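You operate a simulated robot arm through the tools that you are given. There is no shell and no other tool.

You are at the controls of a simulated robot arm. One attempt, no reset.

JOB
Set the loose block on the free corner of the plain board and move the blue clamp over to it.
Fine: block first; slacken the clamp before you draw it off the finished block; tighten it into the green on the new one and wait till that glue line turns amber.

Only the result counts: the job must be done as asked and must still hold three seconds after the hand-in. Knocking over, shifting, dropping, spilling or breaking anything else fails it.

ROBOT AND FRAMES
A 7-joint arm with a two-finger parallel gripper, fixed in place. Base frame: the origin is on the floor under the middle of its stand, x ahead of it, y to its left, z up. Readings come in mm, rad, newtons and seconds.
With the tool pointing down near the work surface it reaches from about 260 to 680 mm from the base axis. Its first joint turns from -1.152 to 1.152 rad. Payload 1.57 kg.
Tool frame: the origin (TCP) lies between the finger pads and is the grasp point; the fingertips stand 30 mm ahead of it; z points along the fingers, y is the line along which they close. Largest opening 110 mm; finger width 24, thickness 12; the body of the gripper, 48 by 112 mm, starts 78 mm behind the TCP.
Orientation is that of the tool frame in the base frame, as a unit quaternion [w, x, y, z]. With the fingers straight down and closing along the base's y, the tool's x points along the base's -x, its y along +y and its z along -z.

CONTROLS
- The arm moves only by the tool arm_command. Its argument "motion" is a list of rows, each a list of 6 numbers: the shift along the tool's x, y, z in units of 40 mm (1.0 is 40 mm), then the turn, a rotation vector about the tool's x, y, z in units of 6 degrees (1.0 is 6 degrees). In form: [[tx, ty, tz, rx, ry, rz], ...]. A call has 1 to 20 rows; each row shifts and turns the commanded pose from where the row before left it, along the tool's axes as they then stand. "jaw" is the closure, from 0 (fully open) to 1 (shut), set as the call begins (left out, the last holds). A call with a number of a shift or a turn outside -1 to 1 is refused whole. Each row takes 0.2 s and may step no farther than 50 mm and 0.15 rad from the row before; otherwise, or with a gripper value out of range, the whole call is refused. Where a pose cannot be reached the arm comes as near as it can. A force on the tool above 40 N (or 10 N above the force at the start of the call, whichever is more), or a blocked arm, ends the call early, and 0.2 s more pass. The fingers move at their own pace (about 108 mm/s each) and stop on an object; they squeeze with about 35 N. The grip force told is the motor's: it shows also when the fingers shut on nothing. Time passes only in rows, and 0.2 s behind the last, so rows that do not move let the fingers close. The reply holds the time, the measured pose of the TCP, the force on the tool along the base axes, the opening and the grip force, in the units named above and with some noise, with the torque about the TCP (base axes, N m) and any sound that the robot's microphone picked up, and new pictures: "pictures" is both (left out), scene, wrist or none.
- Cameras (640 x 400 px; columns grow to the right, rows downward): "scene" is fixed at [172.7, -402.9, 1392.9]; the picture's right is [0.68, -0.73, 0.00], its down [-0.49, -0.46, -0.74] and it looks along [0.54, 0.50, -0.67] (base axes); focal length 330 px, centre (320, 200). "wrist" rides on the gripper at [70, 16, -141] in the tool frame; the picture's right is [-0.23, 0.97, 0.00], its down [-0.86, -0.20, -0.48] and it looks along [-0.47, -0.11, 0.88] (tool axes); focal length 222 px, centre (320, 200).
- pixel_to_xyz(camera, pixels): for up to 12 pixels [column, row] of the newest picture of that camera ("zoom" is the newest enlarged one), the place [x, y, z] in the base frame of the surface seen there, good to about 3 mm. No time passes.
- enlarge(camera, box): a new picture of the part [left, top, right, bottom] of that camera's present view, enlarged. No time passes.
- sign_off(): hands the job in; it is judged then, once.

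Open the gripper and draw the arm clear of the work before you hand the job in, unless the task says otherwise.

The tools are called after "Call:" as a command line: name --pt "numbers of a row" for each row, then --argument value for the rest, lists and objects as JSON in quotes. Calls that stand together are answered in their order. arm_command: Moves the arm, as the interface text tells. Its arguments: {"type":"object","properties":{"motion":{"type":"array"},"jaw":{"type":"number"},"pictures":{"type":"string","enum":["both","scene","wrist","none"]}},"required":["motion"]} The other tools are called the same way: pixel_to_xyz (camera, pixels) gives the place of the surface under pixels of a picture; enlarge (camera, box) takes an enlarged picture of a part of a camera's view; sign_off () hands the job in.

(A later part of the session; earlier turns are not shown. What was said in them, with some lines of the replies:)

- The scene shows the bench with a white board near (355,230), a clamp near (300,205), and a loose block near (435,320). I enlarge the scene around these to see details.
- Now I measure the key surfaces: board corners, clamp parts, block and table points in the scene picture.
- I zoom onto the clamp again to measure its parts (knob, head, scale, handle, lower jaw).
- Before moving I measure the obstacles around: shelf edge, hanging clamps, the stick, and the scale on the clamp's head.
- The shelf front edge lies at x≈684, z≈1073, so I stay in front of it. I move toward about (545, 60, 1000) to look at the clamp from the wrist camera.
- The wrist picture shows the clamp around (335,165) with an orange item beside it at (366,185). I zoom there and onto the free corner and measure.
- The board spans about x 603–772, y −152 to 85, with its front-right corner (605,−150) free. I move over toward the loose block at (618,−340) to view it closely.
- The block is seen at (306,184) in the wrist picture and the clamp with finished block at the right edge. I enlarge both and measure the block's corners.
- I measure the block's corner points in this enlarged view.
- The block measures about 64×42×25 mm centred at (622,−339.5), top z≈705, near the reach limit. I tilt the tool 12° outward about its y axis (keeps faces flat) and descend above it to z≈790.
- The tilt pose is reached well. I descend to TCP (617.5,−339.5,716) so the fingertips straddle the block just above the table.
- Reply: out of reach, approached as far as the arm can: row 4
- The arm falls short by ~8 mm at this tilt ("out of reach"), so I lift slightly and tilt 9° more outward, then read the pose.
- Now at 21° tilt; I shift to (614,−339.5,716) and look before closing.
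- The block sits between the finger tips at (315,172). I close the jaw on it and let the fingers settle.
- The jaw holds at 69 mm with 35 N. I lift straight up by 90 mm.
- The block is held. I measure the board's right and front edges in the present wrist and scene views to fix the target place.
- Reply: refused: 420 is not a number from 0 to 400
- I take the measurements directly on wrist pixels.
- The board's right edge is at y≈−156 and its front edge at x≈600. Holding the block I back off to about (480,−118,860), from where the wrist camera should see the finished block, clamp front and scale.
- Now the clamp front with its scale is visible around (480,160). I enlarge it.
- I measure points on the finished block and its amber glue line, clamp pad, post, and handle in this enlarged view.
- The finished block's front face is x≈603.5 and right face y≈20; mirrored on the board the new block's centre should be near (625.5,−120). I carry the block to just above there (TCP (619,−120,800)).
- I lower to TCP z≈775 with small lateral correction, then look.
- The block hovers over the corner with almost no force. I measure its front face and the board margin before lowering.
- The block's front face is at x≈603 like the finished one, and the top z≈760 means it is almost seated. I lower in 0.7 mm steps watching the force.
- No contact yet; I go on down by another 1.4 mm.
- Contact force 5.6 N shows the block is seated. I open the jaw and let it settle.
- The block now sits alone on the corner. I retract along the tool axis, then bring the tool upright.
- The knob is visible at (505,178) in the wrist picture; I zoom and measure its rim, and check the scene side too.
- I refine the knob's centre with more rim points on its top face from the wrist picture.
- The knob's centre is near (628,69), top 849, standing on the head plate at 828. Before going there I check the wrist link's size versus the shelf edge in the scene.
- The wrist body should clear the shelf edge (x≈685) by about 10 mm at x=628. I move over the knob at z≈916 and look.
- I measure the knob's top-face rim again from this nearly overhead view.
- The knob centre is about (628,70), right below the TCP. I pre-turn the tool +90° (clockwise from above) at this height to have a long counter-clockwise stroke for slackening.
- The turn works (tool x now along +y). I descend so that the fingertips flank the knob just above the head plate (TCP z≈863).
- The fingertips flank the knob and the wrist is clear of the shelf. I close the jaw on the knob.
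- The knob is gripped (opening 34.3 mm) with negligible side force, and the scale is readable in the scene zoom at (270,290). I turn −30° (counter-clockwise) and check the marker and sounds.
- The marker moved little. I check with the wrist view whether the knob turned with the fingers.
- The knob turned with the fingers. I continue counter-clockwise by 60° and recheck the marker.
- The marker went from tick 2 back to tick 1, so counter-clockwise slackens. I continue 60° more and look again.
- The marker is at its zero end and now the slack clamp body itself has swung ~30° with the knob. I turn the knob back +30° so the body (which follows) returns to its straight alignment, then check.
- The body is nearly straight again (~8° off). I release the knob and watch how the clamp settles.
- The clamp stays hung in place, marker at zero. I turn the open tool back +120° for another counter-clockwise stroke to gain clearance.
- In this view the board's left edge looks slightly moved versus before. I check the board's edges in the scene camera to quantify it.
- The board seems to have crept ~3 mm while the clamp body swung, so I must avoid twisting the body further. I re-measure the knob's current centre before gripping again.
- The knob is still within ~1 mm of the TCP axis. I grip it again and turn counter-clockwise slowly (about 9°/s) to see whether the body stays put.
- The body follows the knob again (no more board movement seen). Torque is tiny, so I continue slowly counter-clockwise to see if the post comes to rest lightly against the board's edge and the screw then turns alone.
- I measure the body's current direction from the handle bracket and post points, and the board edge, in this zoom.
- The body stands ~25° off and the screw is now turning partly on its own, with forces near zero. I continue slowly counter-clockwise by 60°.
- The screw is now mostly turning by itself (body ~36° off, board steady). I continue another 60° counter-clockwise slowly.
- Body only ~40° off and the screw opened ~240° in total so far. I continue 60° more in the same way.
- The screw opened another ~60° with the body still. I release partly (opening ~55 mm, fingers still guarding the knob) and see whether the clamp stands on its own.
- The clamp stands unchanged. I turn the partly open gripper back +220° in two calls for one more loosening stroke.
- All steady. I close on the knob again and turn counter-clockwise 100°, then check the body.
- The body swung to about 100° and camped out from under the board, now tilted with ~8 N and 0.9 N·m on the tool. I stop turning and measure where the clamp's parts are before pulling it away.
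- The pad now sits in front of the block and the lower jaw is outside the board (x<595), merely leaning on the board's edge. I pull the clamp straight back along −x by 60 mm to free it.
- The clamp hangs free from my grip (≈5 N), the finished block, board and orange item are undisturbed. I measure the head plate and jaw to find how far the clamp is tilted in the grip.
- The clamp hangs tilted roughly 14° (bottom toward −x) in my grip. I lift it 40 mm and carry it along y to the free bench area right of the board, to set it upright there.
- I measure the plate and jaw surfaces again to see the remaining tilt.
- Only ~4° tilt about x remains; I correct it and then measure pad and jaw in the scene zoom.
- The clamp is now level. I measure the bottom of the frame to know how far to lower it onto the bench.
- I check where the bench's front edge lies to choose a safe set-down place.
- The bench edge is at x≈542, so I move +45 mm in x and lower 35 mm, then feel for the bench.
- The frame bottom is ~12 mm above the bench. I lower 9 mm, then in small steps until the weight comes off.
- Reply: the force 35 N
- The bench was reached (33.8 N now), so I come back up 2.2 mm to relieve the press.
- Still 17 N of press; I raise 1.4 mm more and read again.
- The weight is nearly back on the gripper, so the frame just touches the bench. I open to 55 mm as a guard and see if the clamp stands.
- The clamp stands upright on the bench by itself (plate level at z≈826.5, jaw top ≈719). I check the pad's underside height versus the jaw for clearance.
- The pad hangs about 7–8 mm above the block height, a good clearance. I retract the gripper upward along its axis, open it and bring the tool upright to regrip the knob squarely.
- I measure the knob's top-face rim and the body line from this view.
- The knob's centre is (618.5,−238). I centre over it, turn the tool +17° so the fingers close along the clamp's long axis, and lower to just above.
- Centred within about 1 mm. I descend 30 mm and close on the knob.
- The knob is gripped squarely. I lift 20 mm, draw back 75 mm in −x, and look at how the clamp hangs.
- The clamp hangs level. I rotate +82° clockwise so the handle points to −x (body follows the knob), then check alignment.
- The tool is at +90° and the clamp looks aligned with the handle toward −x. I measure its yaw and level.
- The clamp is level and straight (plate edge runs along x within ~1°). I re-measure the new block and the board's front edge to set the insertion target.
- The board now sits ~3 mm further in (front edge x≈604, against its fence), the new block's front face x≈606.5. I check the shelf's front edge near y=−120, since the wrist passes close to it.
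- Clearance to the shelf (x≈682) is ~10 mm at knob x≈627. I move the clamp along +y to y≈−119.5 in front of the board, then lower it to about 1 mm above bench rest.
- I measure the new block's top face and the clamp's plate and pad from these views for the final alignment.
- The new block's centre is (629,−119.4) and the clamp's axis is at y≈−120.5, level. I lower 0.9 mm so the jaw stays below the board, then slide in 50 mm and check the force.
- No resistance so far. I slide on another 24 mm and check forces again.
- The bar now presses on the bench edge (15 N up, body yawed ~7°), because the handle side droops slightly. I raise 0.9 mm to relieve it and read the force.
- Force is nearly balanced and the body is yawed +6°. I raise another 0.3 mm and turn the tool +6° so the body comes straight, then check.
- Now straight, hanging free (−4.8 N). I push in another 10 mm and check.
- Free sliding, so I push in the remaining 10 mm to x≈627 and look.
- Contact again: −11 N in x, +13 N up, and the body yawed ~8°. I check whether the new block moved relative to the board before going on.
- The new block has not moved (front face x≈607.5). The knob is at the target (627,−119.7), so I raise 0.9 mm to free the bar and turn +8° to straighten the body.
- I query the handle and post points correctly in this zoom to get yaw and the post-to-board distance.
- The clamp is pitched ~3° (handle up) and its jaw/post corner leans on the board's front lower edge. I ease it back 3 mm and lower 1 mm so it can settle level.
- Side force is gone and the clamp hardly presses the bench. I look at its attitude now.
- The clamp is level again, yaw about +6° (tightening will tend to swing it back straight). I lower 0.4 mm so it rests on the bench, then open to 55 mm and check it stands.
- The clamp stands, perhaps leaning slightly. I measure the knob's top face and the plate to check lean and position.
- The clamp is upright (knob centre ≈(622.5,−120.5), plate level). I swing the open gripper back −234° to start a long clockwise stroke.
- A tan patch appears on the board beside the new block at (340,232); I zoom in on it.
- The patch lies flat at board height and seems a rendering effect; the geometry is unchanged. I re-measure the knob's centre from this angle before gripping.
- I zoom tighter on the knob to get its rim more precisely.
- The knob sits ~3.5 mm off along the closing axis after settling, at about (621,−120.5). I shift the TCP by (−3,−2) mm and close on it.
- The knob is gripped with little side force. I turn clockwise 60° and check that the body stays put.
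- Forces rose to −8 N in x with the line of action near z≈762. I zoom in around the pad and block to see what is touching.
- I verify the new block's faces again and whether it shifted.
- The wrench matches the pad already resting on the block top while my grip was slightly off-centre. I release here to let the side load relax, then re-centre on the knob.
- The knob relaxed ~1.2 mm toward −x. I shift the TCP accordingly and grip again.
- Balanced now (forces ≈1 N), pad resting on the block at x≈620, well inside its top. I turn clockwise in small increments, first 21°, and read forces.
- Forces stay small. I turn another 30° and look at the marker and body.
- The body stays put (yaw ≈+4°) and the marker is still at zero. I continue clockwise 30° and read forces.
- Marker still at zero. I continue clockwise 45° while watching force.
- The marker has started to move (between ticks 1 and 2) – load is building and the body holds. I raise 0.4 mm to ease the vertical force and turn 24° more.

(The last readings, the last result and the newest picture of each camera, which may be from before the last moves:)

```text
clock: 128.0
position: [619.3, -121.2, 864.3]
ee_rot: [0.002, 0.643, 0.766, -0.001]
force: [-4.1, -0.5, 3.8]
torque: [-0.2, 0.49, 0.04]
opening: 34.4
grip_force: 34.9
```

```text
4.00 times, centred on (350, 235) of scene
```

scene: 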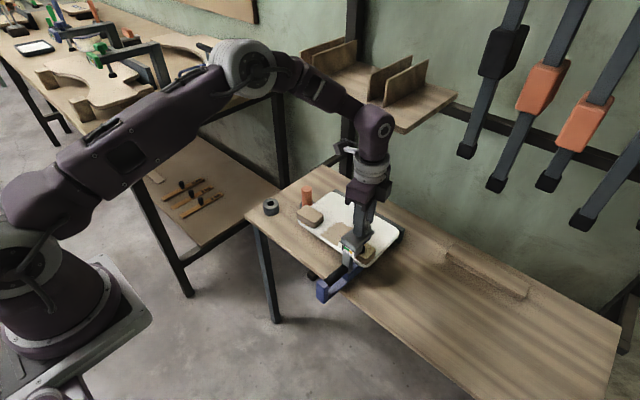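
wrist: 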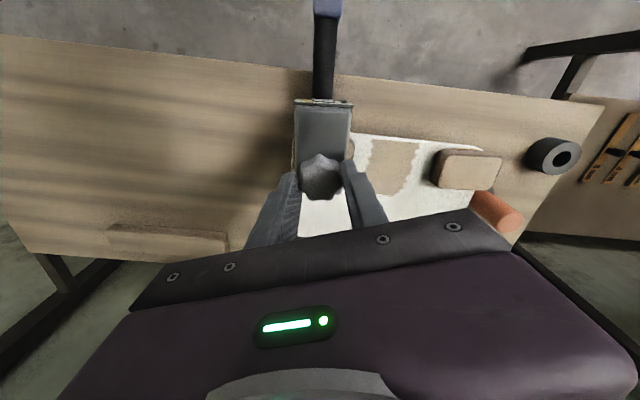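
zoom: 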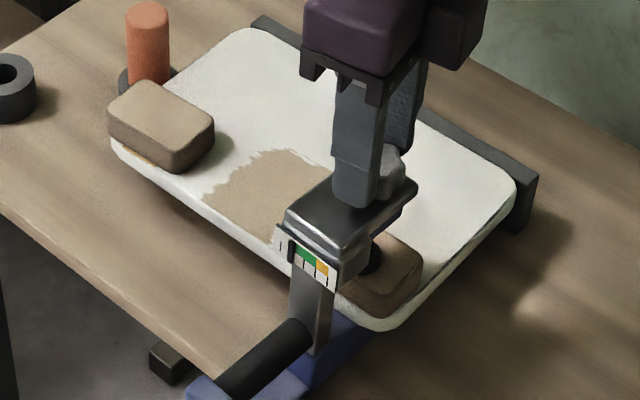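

The marker reached about tick 2 (green's low edge); about 100° more should bring it mid-green. I release, swing the gripper back −120°, and regrip.

Call:
arm_command --pt "0 0 0 0 0 0" --pt "0 0 0 0 0 0" --pt "0 0 0 0 0 -1" --pt "0 0 0 0 0 -1" --pt "0 0 0 0 0 -1" --pt "0 0 0 0 0 -1" --pt "0 0 0 0 0 -1" --pt "0 0 0 0 0 -1" --pt "0 0 0 0 0 -1" --pt "0 0 0 0 0 -1" --pt "0 0 0 0 0 -1" --pt "0 0 0 0 0 -1" --pt "0 0 0 0 0 -1" --pt "0 0 0 0 0 -1" --pt "0 0 0 0 0 -1" --pt "0 0 0 0 0 -1" --pt "0 0 0 0 0 -1" --pt "0 0 0 0 0 -1" --pt "0 0 0 0 0 -1" --pt "0 0 0 0 0 -1" --jaw 0.5

Call:
enlarge --camera "wrist" --box '[270, 120, 370, 220]'

Call:
enlarge --camera "scene" --box '[340, 225, 390, 265]'

```text
clock: 132.2
position: [620.0, -121.5, 863.9]
ee_rot: [0.0, -0.244, 0.97, -0.001]
force: [0.7, -0.3, 0.8]
torque: [0.0, 0.01, -0.01]
opening: 54.9
grip_force: 0.0
```

scene: 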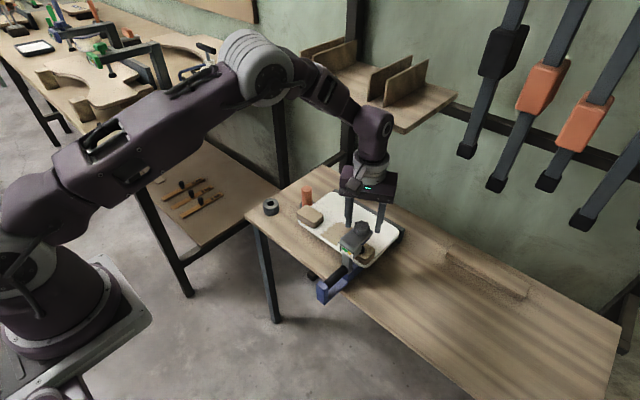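
wrist: 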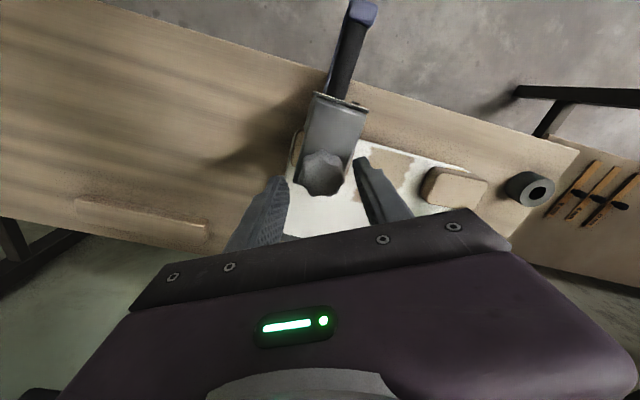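

```text
4.00 times, centred on (320, 170) of wrist
```

zoom: 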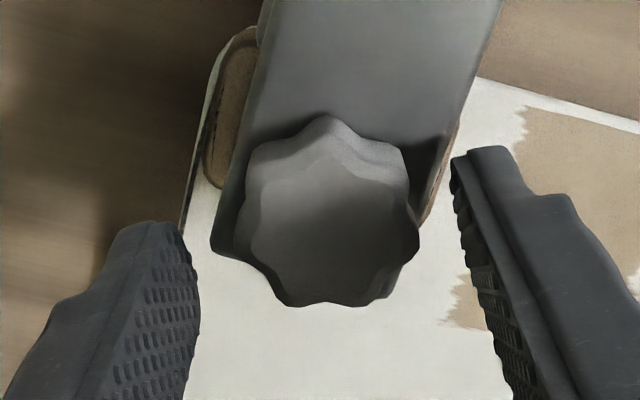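

```text
10.00 times, centred on (365, 245) of scene
```

zoom: 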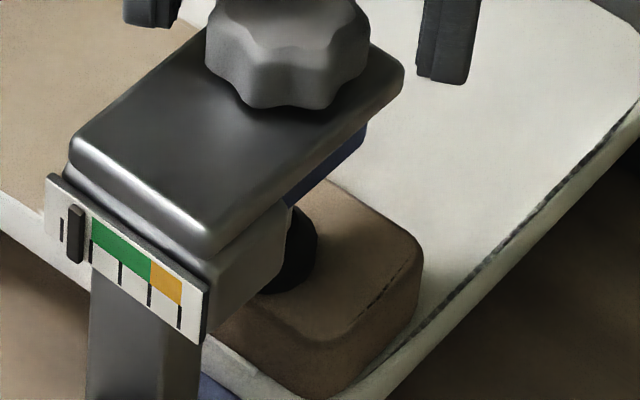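

After release the clamp settled slightly and the marker fell back to ~0.45. I check that the block has not shifted and where the knob is.

Call:
enlarge --camera "scene" --box '[345, 235, 395, 275]'

Call:
pixel_to_xyz --camera "scene" --pixels '[[362, 261], [364, 262], [366, 262], [360, 259], [368, 260], [374, 253], [375, 250], [370, 247], [368, 252], [363, 265], [366, 266], [372, 262]]'

Call:
pixel_to_xyz --camera "scene" --pixels '[[350, 240], [360, 235], [345, 245], [365, 242], [342, 240], [372, 235], [360, 225], [356, 252], [343, 275], [330, 287], [325, 283], [318, 294]]'

```text
10.00 times, centred on (370, 255) of scene
```

zoom: 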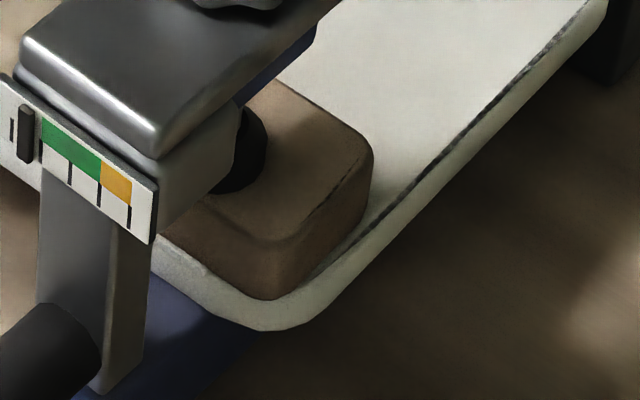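

```text
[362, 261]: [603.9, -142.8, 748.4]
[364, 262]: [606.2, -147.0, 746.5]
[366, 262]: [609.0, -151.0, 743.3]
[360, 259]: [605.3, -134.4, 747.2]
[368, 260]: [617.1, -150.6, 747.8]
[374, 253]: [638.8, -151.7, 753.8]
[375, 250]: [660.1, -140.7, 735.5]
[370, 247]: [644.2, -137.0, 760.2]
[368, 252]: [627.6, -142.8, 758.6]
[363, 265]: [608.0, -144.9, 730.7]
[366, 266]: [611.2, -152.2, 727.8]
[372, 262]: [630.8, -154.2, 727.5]
```

```text
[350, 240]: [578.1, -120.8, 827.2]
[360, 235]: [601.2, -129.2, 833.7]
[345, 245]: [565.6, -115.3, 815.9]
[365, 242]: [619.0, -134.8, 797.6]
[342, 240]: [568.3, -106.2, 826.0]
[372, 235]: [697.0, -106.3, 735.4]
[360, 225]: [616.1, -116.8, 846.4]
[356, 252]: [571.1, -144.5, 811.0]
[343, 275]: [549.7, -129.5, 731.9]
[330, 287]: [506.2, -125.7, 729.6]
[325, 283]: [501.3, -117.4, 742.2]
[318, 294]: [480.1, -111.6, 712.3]
```

The block is in place. I measure the knob's rim now to re-centre the gripper.

Call:
pixel_to_xyz --camera "wrist" --pixels '[[323, 178], [304, 178], [343, 178], [323, 160], [322, 195], [310, 165], [337, 163], [338, 190], [310, 190], [323, 170]]'

Call:
enlarge --camera "scene" --box '[348, 212, 384, 242]'

Call:
pixel_to_xyz --camera "zoom" --pixels '[[230, 100], [150, 100], [310, 110], [230, 60], [230, 150], [180, 70], [290, 70], [290, 145], [180, 140], [300, 200], [400, 190], [200, 260]]'

```text
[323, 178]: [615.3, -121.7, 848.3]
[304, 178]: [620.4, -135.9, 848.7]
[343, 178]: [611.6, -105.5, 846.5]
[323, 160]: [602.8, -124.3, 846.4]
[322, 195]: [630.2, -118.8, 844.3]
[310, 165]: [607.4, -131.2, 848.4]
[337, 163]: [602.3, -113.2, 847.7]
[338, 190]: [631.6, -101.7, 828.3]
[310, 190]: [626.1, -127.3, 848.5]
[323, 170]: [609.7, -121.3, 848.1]
```

```text
13.33 times, centred on (366, 227) of scene
```

zoom: 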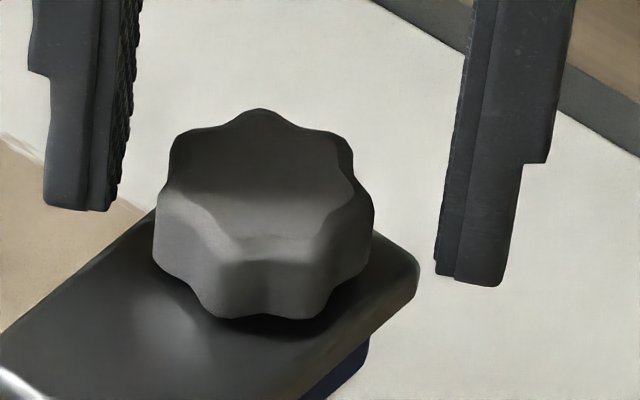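

```text
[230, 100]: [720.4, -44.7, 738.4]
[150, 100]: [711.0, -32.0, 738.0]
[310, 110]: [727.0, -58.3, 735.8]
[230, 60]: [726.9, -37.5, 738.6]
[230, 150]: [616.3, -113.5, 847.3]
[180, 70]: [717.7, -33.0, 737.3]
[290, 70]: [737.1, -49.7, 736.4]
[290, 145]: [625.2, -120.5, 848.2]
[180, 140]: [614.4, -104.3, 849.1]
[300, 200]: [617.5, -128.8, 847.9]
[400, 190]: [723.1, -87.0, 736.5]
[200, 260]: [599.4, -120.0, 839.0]
```

The knob's centre is now (616.4,−120.7). I shift the TCP there and close.

Call:
arm_command --pt "0.071 0.052 0 0 0 0" --pt "0 0 0 0 0 0" --pictures "none"

Call:
arm_command --pt "0 0 0 0 0 0" --pt "0 0 0 0 0 0" --pt "0 0 0 0 0 0" --jaw 1 --pictures "scene"

Call:
enlarge --camera "scene" --box '[340, 225, 390, 265]'

```text
clock: 132.8
position: [616.2, -120.8, 865.0]
ee_rot: [0.0, -0.243, 0.97, -0.003]
force: [-0.5, -0.4, 0.2]
torque: [-0.01, 0.03, -0.01]
opening: 55.0
grip_force: 0.0
```

```text
clock: 133.6
position: [615.0, -121.4, 864.4]
ee_rot: [0.0, -0.243, 0.97, -0.002]
force: [-0.7, 0.4, 2.5]
torque: [-0.02, -0.09, 0.01]
opening: 34.4
grip_force: 34.8
```

scene: 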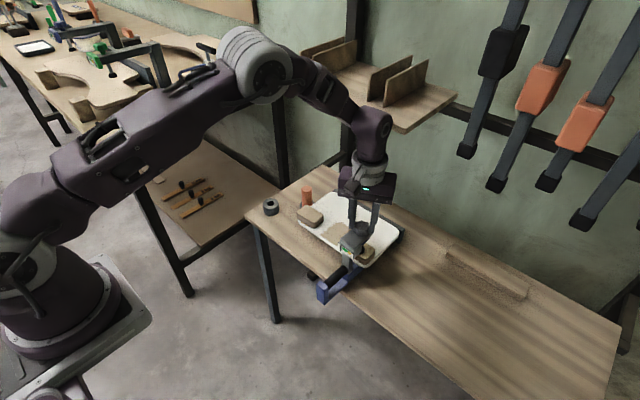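

```text
10.00 times, centred on (365, 245) of scene
```

zoom: 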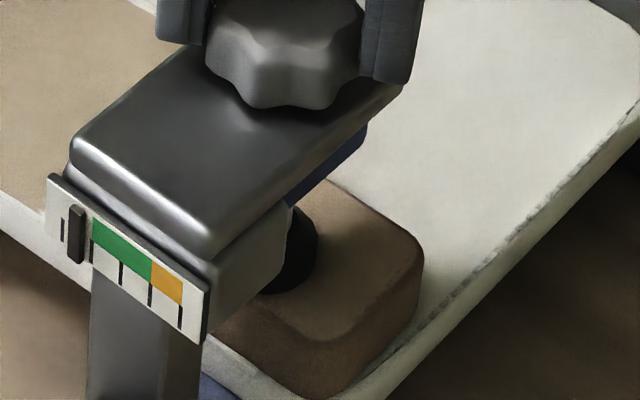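

Gripped with near-zero side force. I turn clockwise 48° and check the marker.

Call:
arm_command --pt "0 0 0 0 0 0.5" --pt "0 0 0 0 0 0.5" --pt "0 0 0 0 0 0.7" --pt "0 0 0 0 0 0.7" --pt "0 0 0 0 0 0.7" --pt "0 0 0 0 0 0.7" --pt "0 0 0 0 0 0.7" --pt "0 0 0 0 0 0.7" --pt "0 0 0 0 0 0.7" --pt "0 0 0 0 0 0.7" --pt "0 0 0 0 0 0.7" --pt "0 0 0 0 0 0.7" --pt "0 0 0 0 0 0" --pictures "scene"

Call:
enlarge --camera "scene" --box '[340, 225, 390, 265]'

Call:
enlarge --camera "scene" --box '[300, 195, 400, 300]'

```text
clock: 136.4
position: [615.8, -120.7, 864.0]
ee_rot: [0.001, 0.174, 0.985, -0.002]
force: [-1.9, 0.0, 3.9]
torque: [0.16, 0.25, -0.02]
opening: 34.2
grip_force: 34.6
```

scene: 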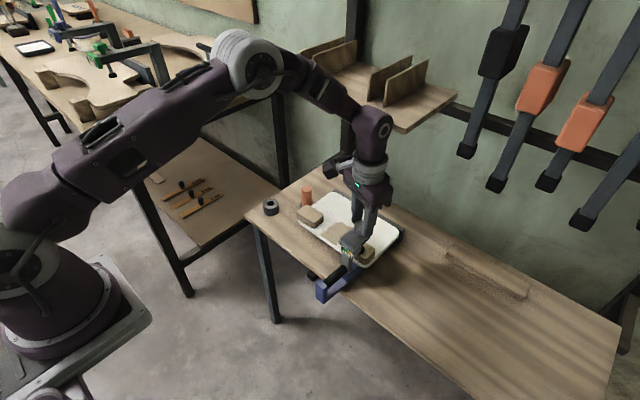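

```text
10.00 times, centred on (365, 245) of scene
```

zoom: 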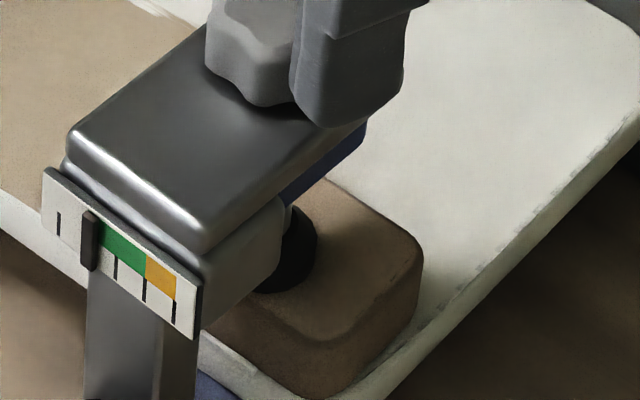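

```text
3.81 times, centred on (350, 248) of scene
```

zoom: 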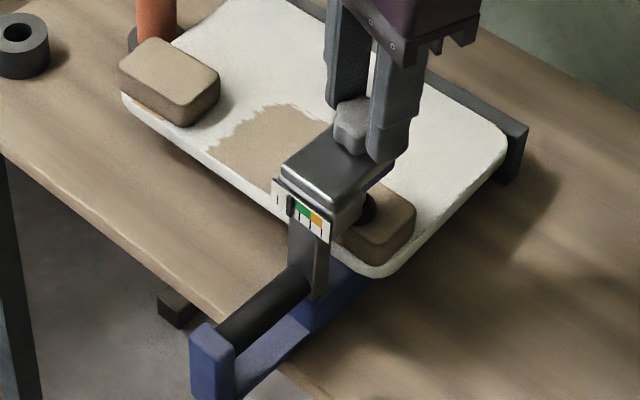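

The marker is now just inside the green's low edge. I continue clockwise 42°.

Call:
arm_command --pt "0 0 0 0 0 0.7" --pt "0 0 0 0 0 0.7" --pt "0 0 0 0 0 0.7" --pt "0 0 0 0 0 0.7" --pt "0 0 0 0 0 0.7" --pt "0 0 0 0 0 0.7" --pt "0 0 0 0 0 0.7" --pt "0 0 0 0 0 0.7" --pt "0 0 0 0 0 0.7" --pt "0 0 0 0 0 0.7" --pt "0 0 0 0 0 0" --pictures "scene"

Call:
enlarge --camera "scene" --box '[340, 225, 390, 265]'

Call:
enlarge --camera "scene" --box '[300, 195, 400, 300]'

```text
clock: 138.8
position: [616.4, -120.5, 863.1]
ee_rot: [0.002, 0.515, 0.857, -0.001]
force: [-2.1, 0.1, 12.0]
torque: [0.09, -0.15, -0.02]
opening: 34.1
grip_force: 35.1
```

scene: 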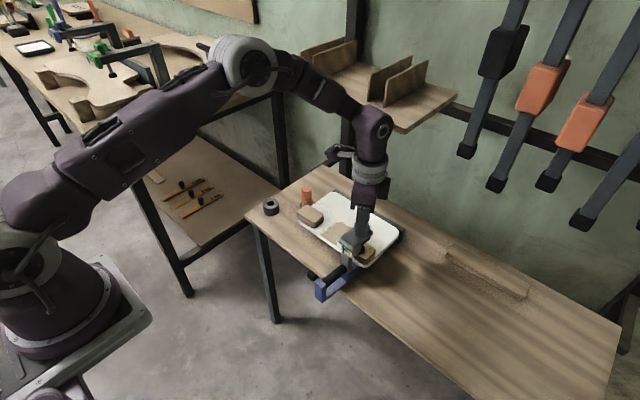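

```text
10.00 times, centred on (365, 245) of scene
```

zoom: 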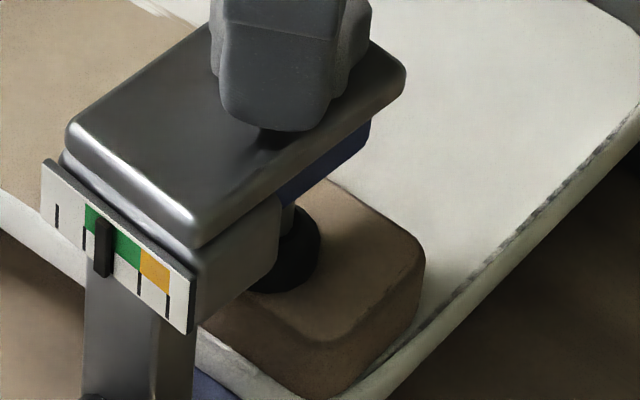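

```text
3.81 times, centred on (350, 248) of scene
```

zoom: 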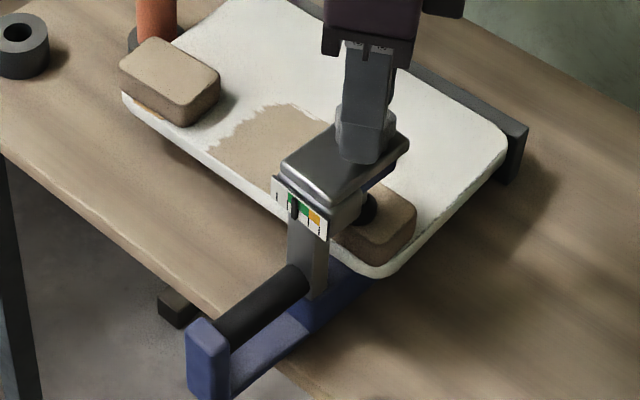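

The marker is at ~1.7 (inside green), but I'm pressing with 12 N vertically. I raise 0.8 mm to null it and look at the marker again.

Call:
arm_command --pt "0 0 -0.01 0 0 0" --pt "0 0 -0.01 0 0 0" --pt "0 0 0 0 0 0" --pictures "scene"

Call:
enlarge --camera "scene" --box '[340, 225, 390, 265]'

```text
clock: 139.6
position: [616.6, -120.9, 864.7]
ee_rot: [0.001, 0.515, 0.857, -0.002]
force: [1.5, -1.0, 0.1]
torque: [0.03, -0.43, -0.03]
opening: 34.4
grip_force: 35.4
```

scene: 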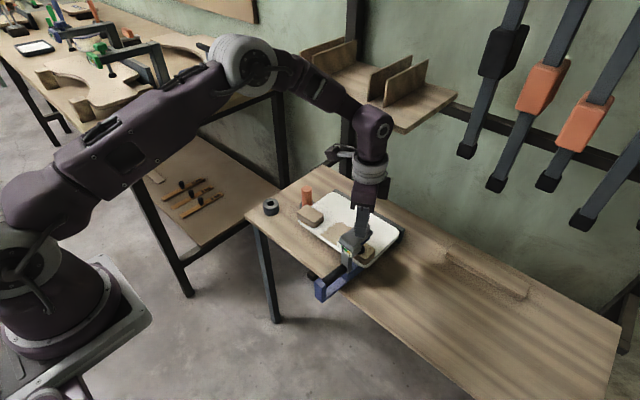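

```text
10.00 times, centred on (365, 245) of scene
```

zoom: 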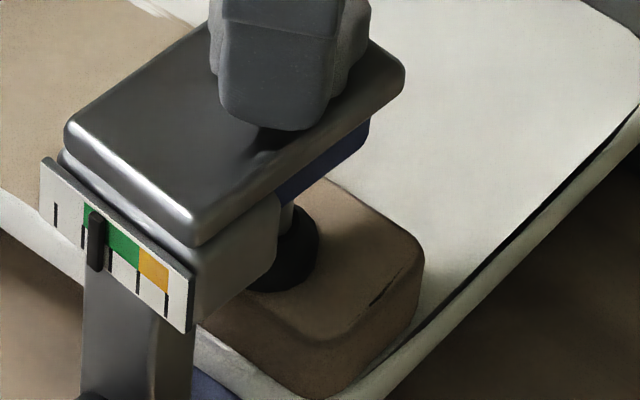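

With no vertical force the marker reads ~1.4 (in the green). I tighten 30° more, easing upward 0.4 mm as I go.

Call:
arm_command --pt "0 0 0 0 0 0.6" --pt "0 0 0 0 0 0.6" --pt "0 0 0 0 0 0.6" --pt "0 0 0 0 0 0.6" --pt "0 0 -0.005 0 0 0.6" --pt "0 0 0 0 0 0.6" --pt "0 0 0 0 0 0.7" --pt "0 0 0 0 0 0.7" --pt "0 0 -0.005 0 0 0" --pt "0 0 0 0 0 0" --pictures "scene"

Call:
enlarge --camera "scene" --box '[340, 225, 390, 265]'

```text
clock: 141.8
position: [616.8, -121.8, 865.3]
ee_rot: [0.002, 0.719, 0.695, 0.0]
force: [0.2, 0.5, 0.2]
torque: [0.54, -0.03, -0.03]
opening: 34.3
grip_force: 35.2
```

scene: 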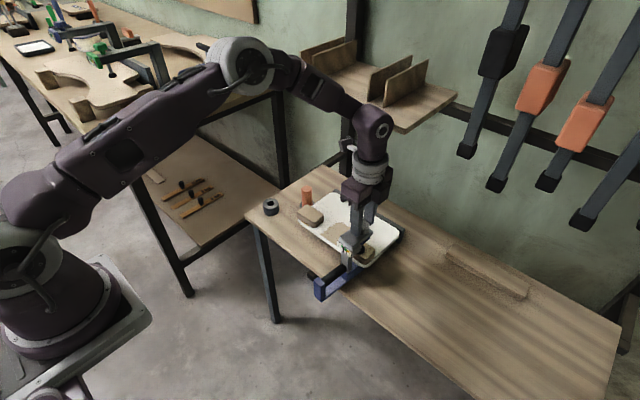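

```text
10.00 times, centred on (365, 245) of scene
```

zoom: 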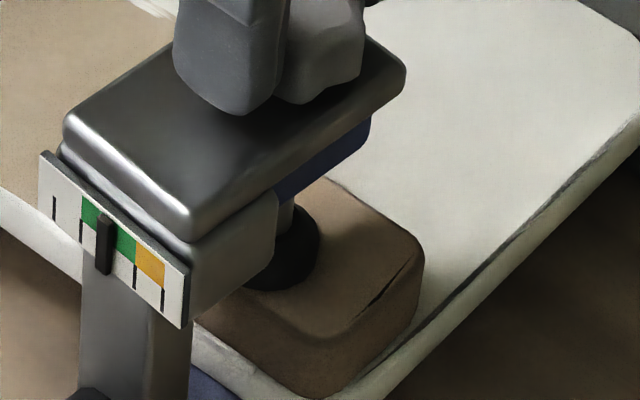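

The marker now sits mid-green with forces near zero. I release the knob (opening 55 mm) and check the marker stays.

Call:
arm_command --pt "0 0 0 0 0 0" --pt "0 0 0 0 0 0" --pt "0 0 0 0 0 0" --jaw 0.5

Call:
enlarge --camera "scene" --box '[340, 225, 390, 265]'

Call:
enlarge --camera "scene" --box '[300, 195, 400, 300]'

Call:
enlarge --camera "wrist" --box '[220, 80, 420, 230]'

```text
clock: 142.6
position: [615.7, -120.8, 865.8]
ee_rot: [0.003, 0.719, 0.695, -0.001]
force: [0.3, -0.3, 0.3]
torque: [0.02, 0.03, 0.02]
opening: 54.8
grip_force: 0.0
```

scene: 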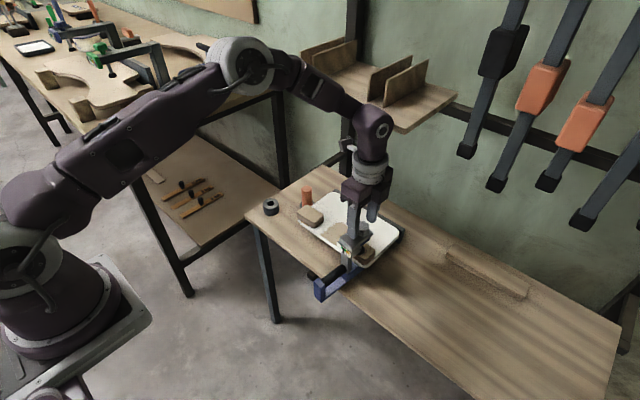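
wrist: 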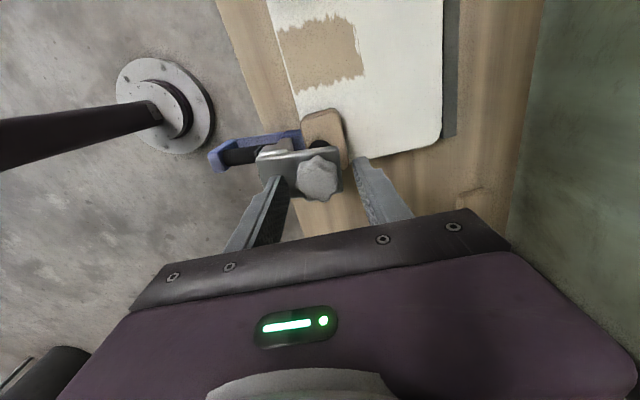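

```text
10.00 times, centred on (365, 245) of scene
```

zoom: 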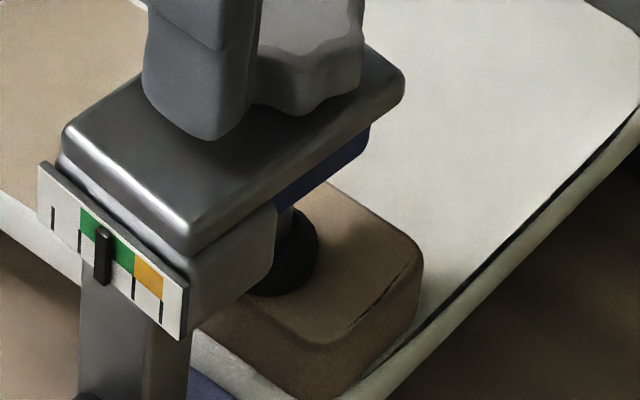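

```text
3.81 times, centred on (350, 248) of scene
```

zoom: 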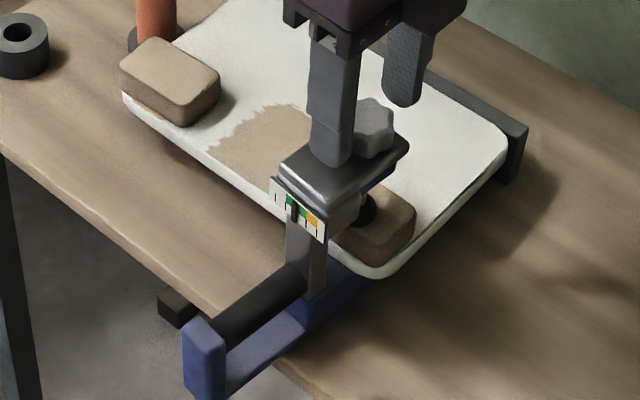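

```text
2.67 times, centred on (320, 155) of wrist
```

zoom: 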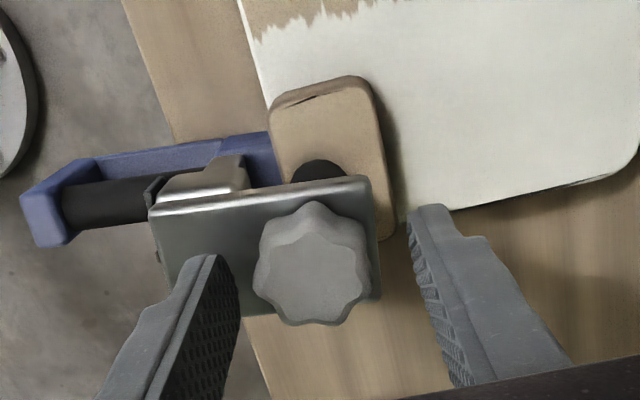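

The marker holds at ~1.9, mid-green, and the clamp stays. I lift the gripper straight up off the knob.

Call:
arm_command --pt "0 0 -0.5 0 0 0" --pt "0 0 -0.8 0 0 0" --pt "0 0 -0.8 0 0 0" --pt "0 0 0 0 0 -1" --pt "0 0 0 0 0 -1" --pt "0 0 0 0 0 -1" --pt "0 0 0 0 0 -1" --pt "0 0 0 0 0 -1" --pt "0 0 0 0 0 -1" --pt "0 0 0 0 0 -1" --pt "0 0 0 0 0 -1" --pt "0 0 0 0 0 -1" --pt "0 0 0 0 0 -1" --pt "0 0 0 0 0 -1" --pt "0 0 0 0 0 -1" --pt "0 0 0 0 0 -1" --pt "0 0 0 0 0 -1" --pt "0 0 0 0 0 -1" --jaw 0.5

Call:
enlarge --camera "scene" --box '[340, 225, 390, 265]'

```text
clock: 146.4
position: [615.9, -120.0, 948.8]
ee_rot: [0.001, 0.017, 1.0, -0.002]
force: [0.3, 0.2, 0.0]
torque: [-0.01, -0.03, 0.0]
opening: 55.1
grip_force: 0.1
```

scene: 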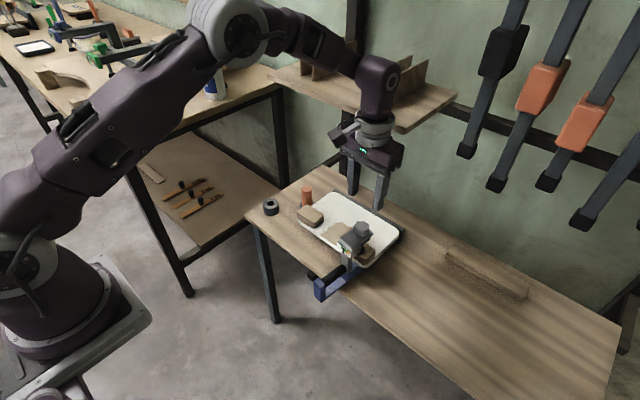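
wrist: 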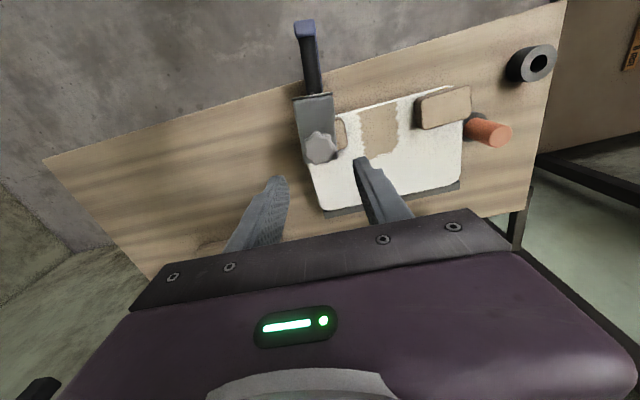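

```text
10.00 times, centred on (365, 245) of scene
```

zoom: 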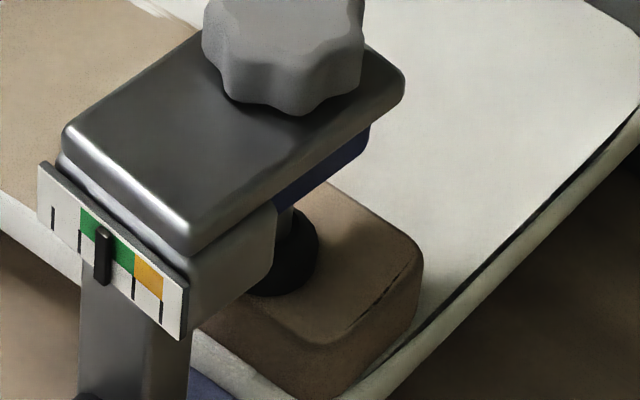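

The marker still sits mid-green. I back away toward (475,−50,905) and tilt the camera to view the new block's front glue line.

Call:
arm_command --pt "0.71 0.33 0 0 0 0" --pt "0.71 0.33 0 0 0 0" --pt "0.71 0.33 0.2 0 0 0" --pt "0.71 0.33 0.4 0 0 0" --pt "0.71 0.33 0.4 0 0 0" --pt "0 0 0 0 -0.9 0" --pt "0 0 0 0 -0.9 0" --pt "0 0 0 0 -0.9 0" --pt "0 0 0 0 -0.8 0" --pt "0 0 0 0 0 0"

Call:
enlarge --camera "wrist" --box '[180, 80, 340, 200]'

Call:
enlarge --camera "scene" --box '[290, 185, 410, 285]'

```text
clock: 148.6
position: [477.6, -51.4, 909.2]
ee_rot: [0.183, 0.016, 0.983, -0.005]
force: [0.9, 0.1, 0.4]
torque: [0.0, 0.0, 0.0]
opening: 55.1
grip_force: 0.1
```

scene: 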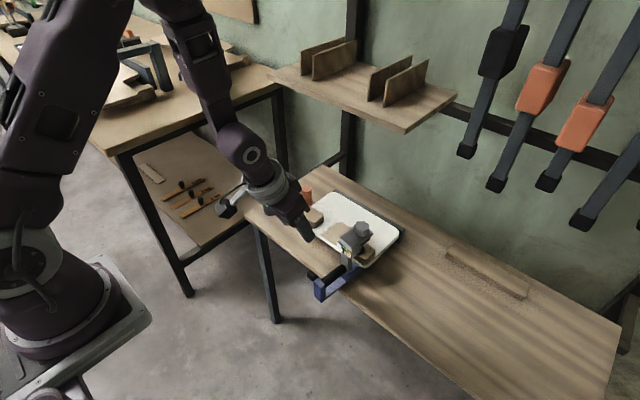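
wrist: 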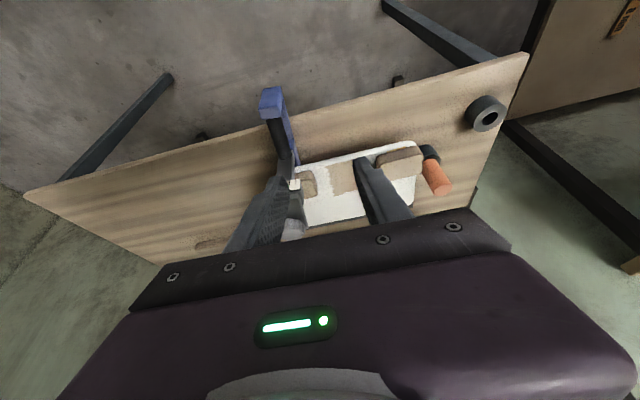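

```text
3.33 times, centred on (260, 140) of wrist
```

zoom: 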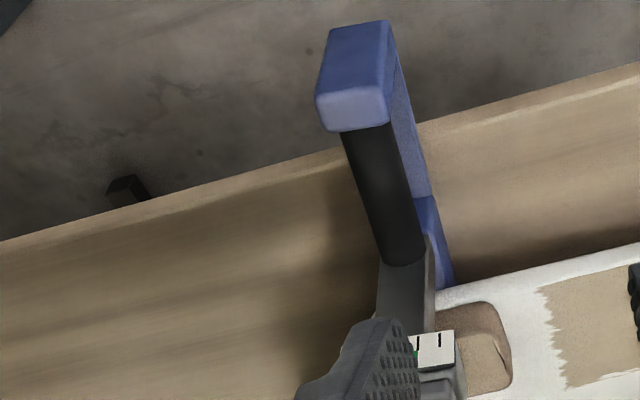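

```text
4.00 times, centred on (350, 235) of scene
```

zoom: 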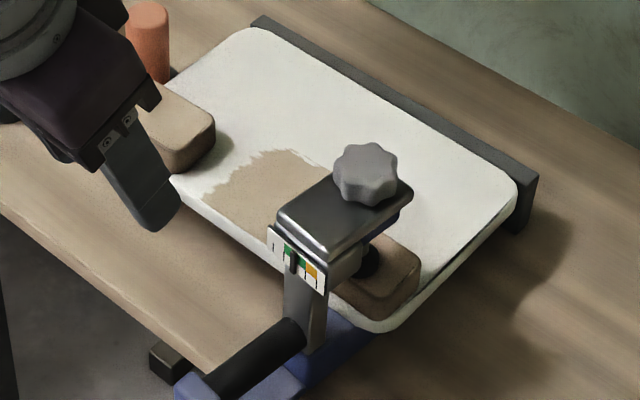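

The left finger hides the view; I open the jaw fully so the fingers part and look again.

Call:
arm_command --pt "0 0 0 0 0 0" --pt "0 0 0 0 0 0" --jaw 0

Call:
enlarge --camera "wrist" --box '[255, 130, 375, 220]'

Call:
enlarge --camera "wrist" --box '[280, 160, 340, 200]'

```text
clock: 149.2
position: [477.0, -50.6, 908.7]
ee_rot: [0.183, 0.015, 0.983, -0.004]
force: [0.0, -0.5, -0.4]
torque: [0.02, -0.01, 0.01]
opening: 110.2
grip_force: 0.1
```

scene: 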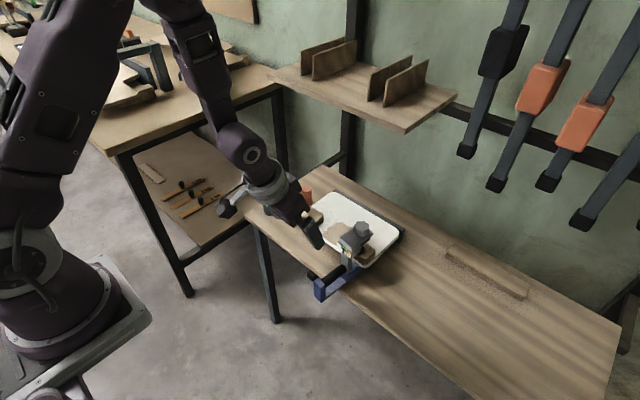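
wrist: 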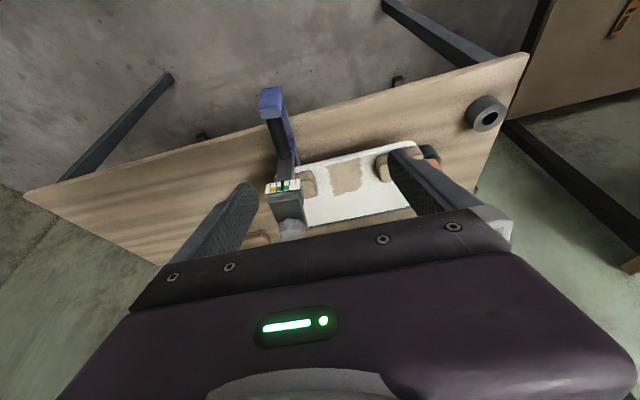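

```text
4.44 times, centred on (315, 175) of wrist
```

zoom: 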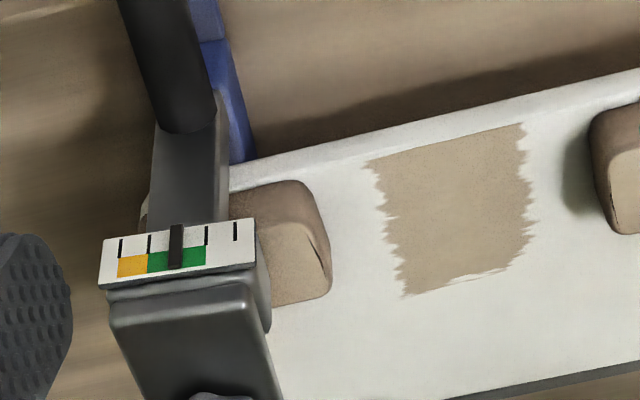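

```text
10.00 times, centred on (310, 180) of wrist
```

zoom: 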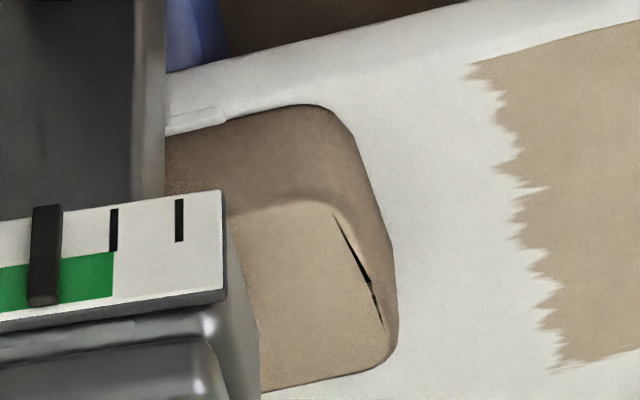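

The gauge marker is centred in the green, and a white (wet) glue bead shows at the block's front base near (310,170). Now I wait, holding still, and watch its colour.

Call:
arm_command --pt "0 0 0 0 0 0" --pt "0 0 0 0 0 0" --pt "0 0 0 0 0 0" --pt "0 0 0 0 0 0" --pt "0 0 0 0 0 0" --pt "0 0 0 0 0 0" --pt "0 0 0 0 0 0" --pt "0 0 0 0 0 0" --pt "0 0 0 0 0 0" --pt "0 0 0 0 0 0" --pt "0 0 0 0 0 0" --pt "0 0 0 0 0 0" --pt "0 0 0 0 0 0" --pt "0 0 0 0 0 0" --pt "0 0 0 0 0 0" --pt "0 0 0 0 0 0" --pt "0 0 0 0 0 0" --pt "0 0 0 0 0 0" --pt "0 0 0 0 0 0" --pt "0 0 0 0 0 0" --pictures "wrist"

Call:
enlarge --camera "wrist" --box '[275, 155, 335, 195]'

```text
clock: 153.4
position: [476.3, -51.3, 910.1]
ee_rot: [0.183, 0.015, 0.983, -0.005]
force: [-0.7, 0.0, 0.3]
torque: [-0.01, -0.02, 0.0]
opening: 110.0
grip_force: 0.1
```

wrist: 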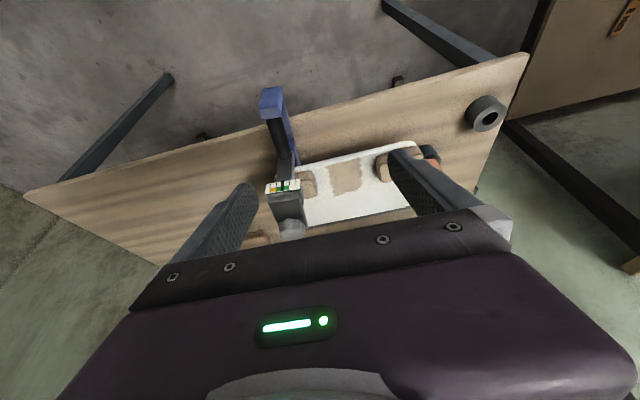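

```text
10.00 times, centred on (305, 175) of wrist
```

zoom: 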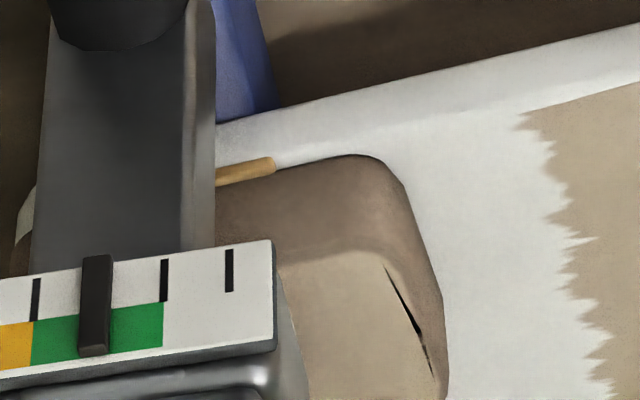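

The glue line at (297,172) has turned amber and the marker is still mid-green. I draw the arm back up to its starting pose, upright and open, while a few more seconds pass.

Call:
arm_command --pt "0 0 -0.9 0 0 0" --pt "0 0 -0.9 0 0 0" --pt "0 0 -0.9 0 0 0" --pt "0 0 -0.9 0 0 0" --pt "0 0 -0.9 0 0 0" --pt "0 0 0 0 0.9 0" --pt "0 0 0 0 0.9 0" --pt "0 0 0 0 0.9 0" --pt "0 0 0 0 0.8 0" --pt "0 0 -0.5 0 0 0" --pt "0 0 0 0 0 0" --pt "0 0 0 0 0 0" --pt "0 0 0 0 0 0" --pt "0 0 0 0 0 0" --pt "0 0 0 0 0 0" --pt "0 0 0 0 0 0" --jaw 0

Call:
enlarge --camera "scene" --box '[290, 185, 410, 285]'

Call:
enlarge --camera "scene" --box '[340, 225, 390, 265]'

Call:
enlarge --camera "scene" --box '[240, 160, 420, 310]'

```text
clock: 156.8
position: [410.8, -46.4, 1097.1]
ee_rot: [0.001, 0.016, 1.0, -0.001]
force: [0.0, 0.8, -0.4]
torque: [-0.05, 0.0, 0.03]
opening: 110.1
grip_force: 0.1
```

scene: 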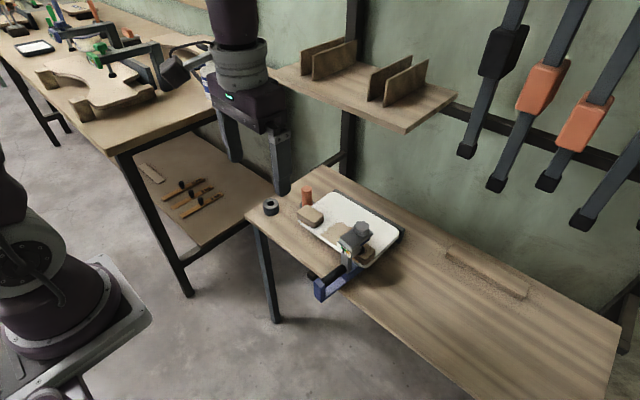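
wrist: 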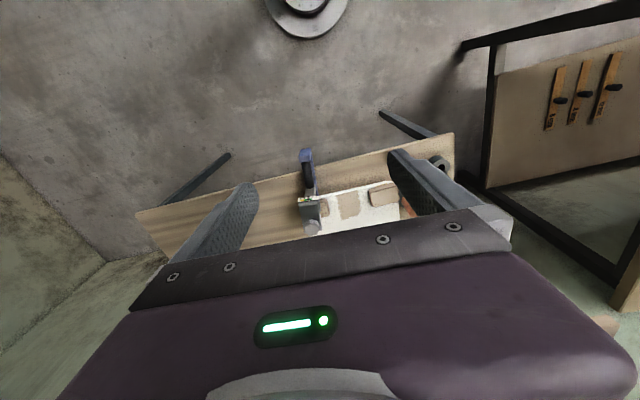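

```text
4.00 times, centred on (350, 235) of scene
```

zoom: 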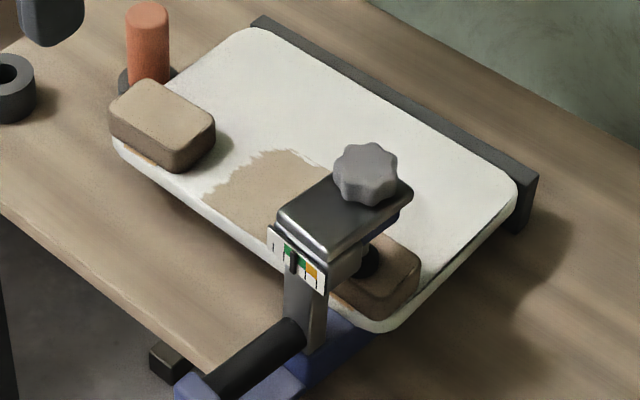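

```text
10.00 times, centred on (365, 245) of scene
```

zoom: 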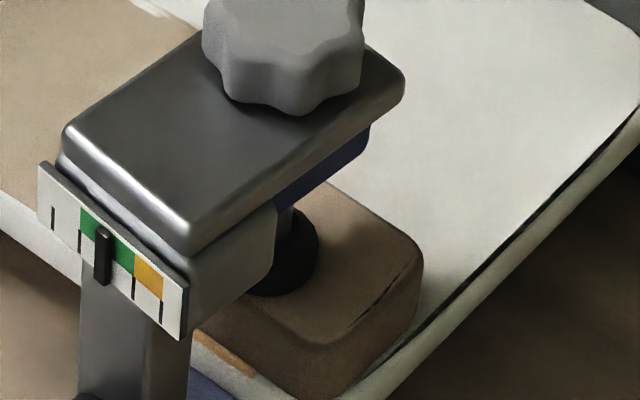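

```text
2.67 times, centred on (330, 235) of scene
```

zoom: 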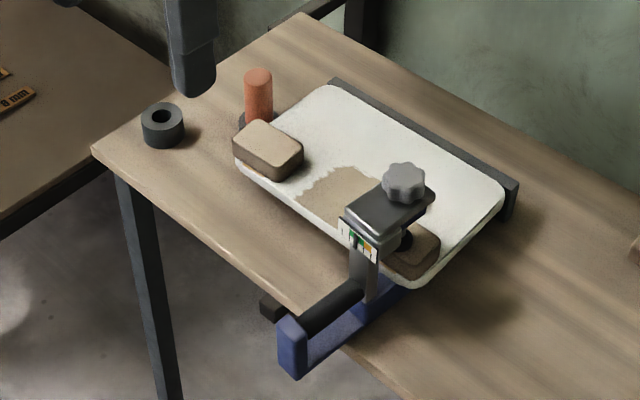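

The new glue line is amber at (226,350) in the zoom, the marker is mid-green, and the finished block, orange tool and ring stand undisturbed. The gripper is open and clear, so I hand in the job.

Call:
sign_off

```text
The job is handed in.
```

The job is handed in. The loose block is on the free front-right corner of the board with the blue clamp tightened on it. The gauge marker was in the middle of the green when I last looked.

- **Glue line:** it turned from white to amber within about 11 seconds of my releasing the tightened clamp. It was still amber in the last picture before hand-in.
- **Board position:** the board shifted a few millimetres while I slackened the clamp. It ended about 3 mm further back, against the fence at its rear edge. Both blocks moved with it and stayed in place on it.
- **Coming off the finished block:** I had slackened the clamp first, with the marker at zero. The last turn of the knob then swung the clamp out from under the board before I pulled it clear. The finished block did not move.
- **Clamp position:** the pad sits about 10 mm toward the front of the new block's centre, fully on its top. On the way in and while tightening, the pad pressed on the block a few times, up to about 15 N. I measured no clear movement of the block.
- **Tan patch:** late in the job a tan patch appeared on the board between the two blocks in both cameras. It measured flat at board height. I took it for a rendering effect, but I could not confirm that.

The orange tool, the ring and everything else on the bench looked undisturbed. The arm is open and clear of the work.
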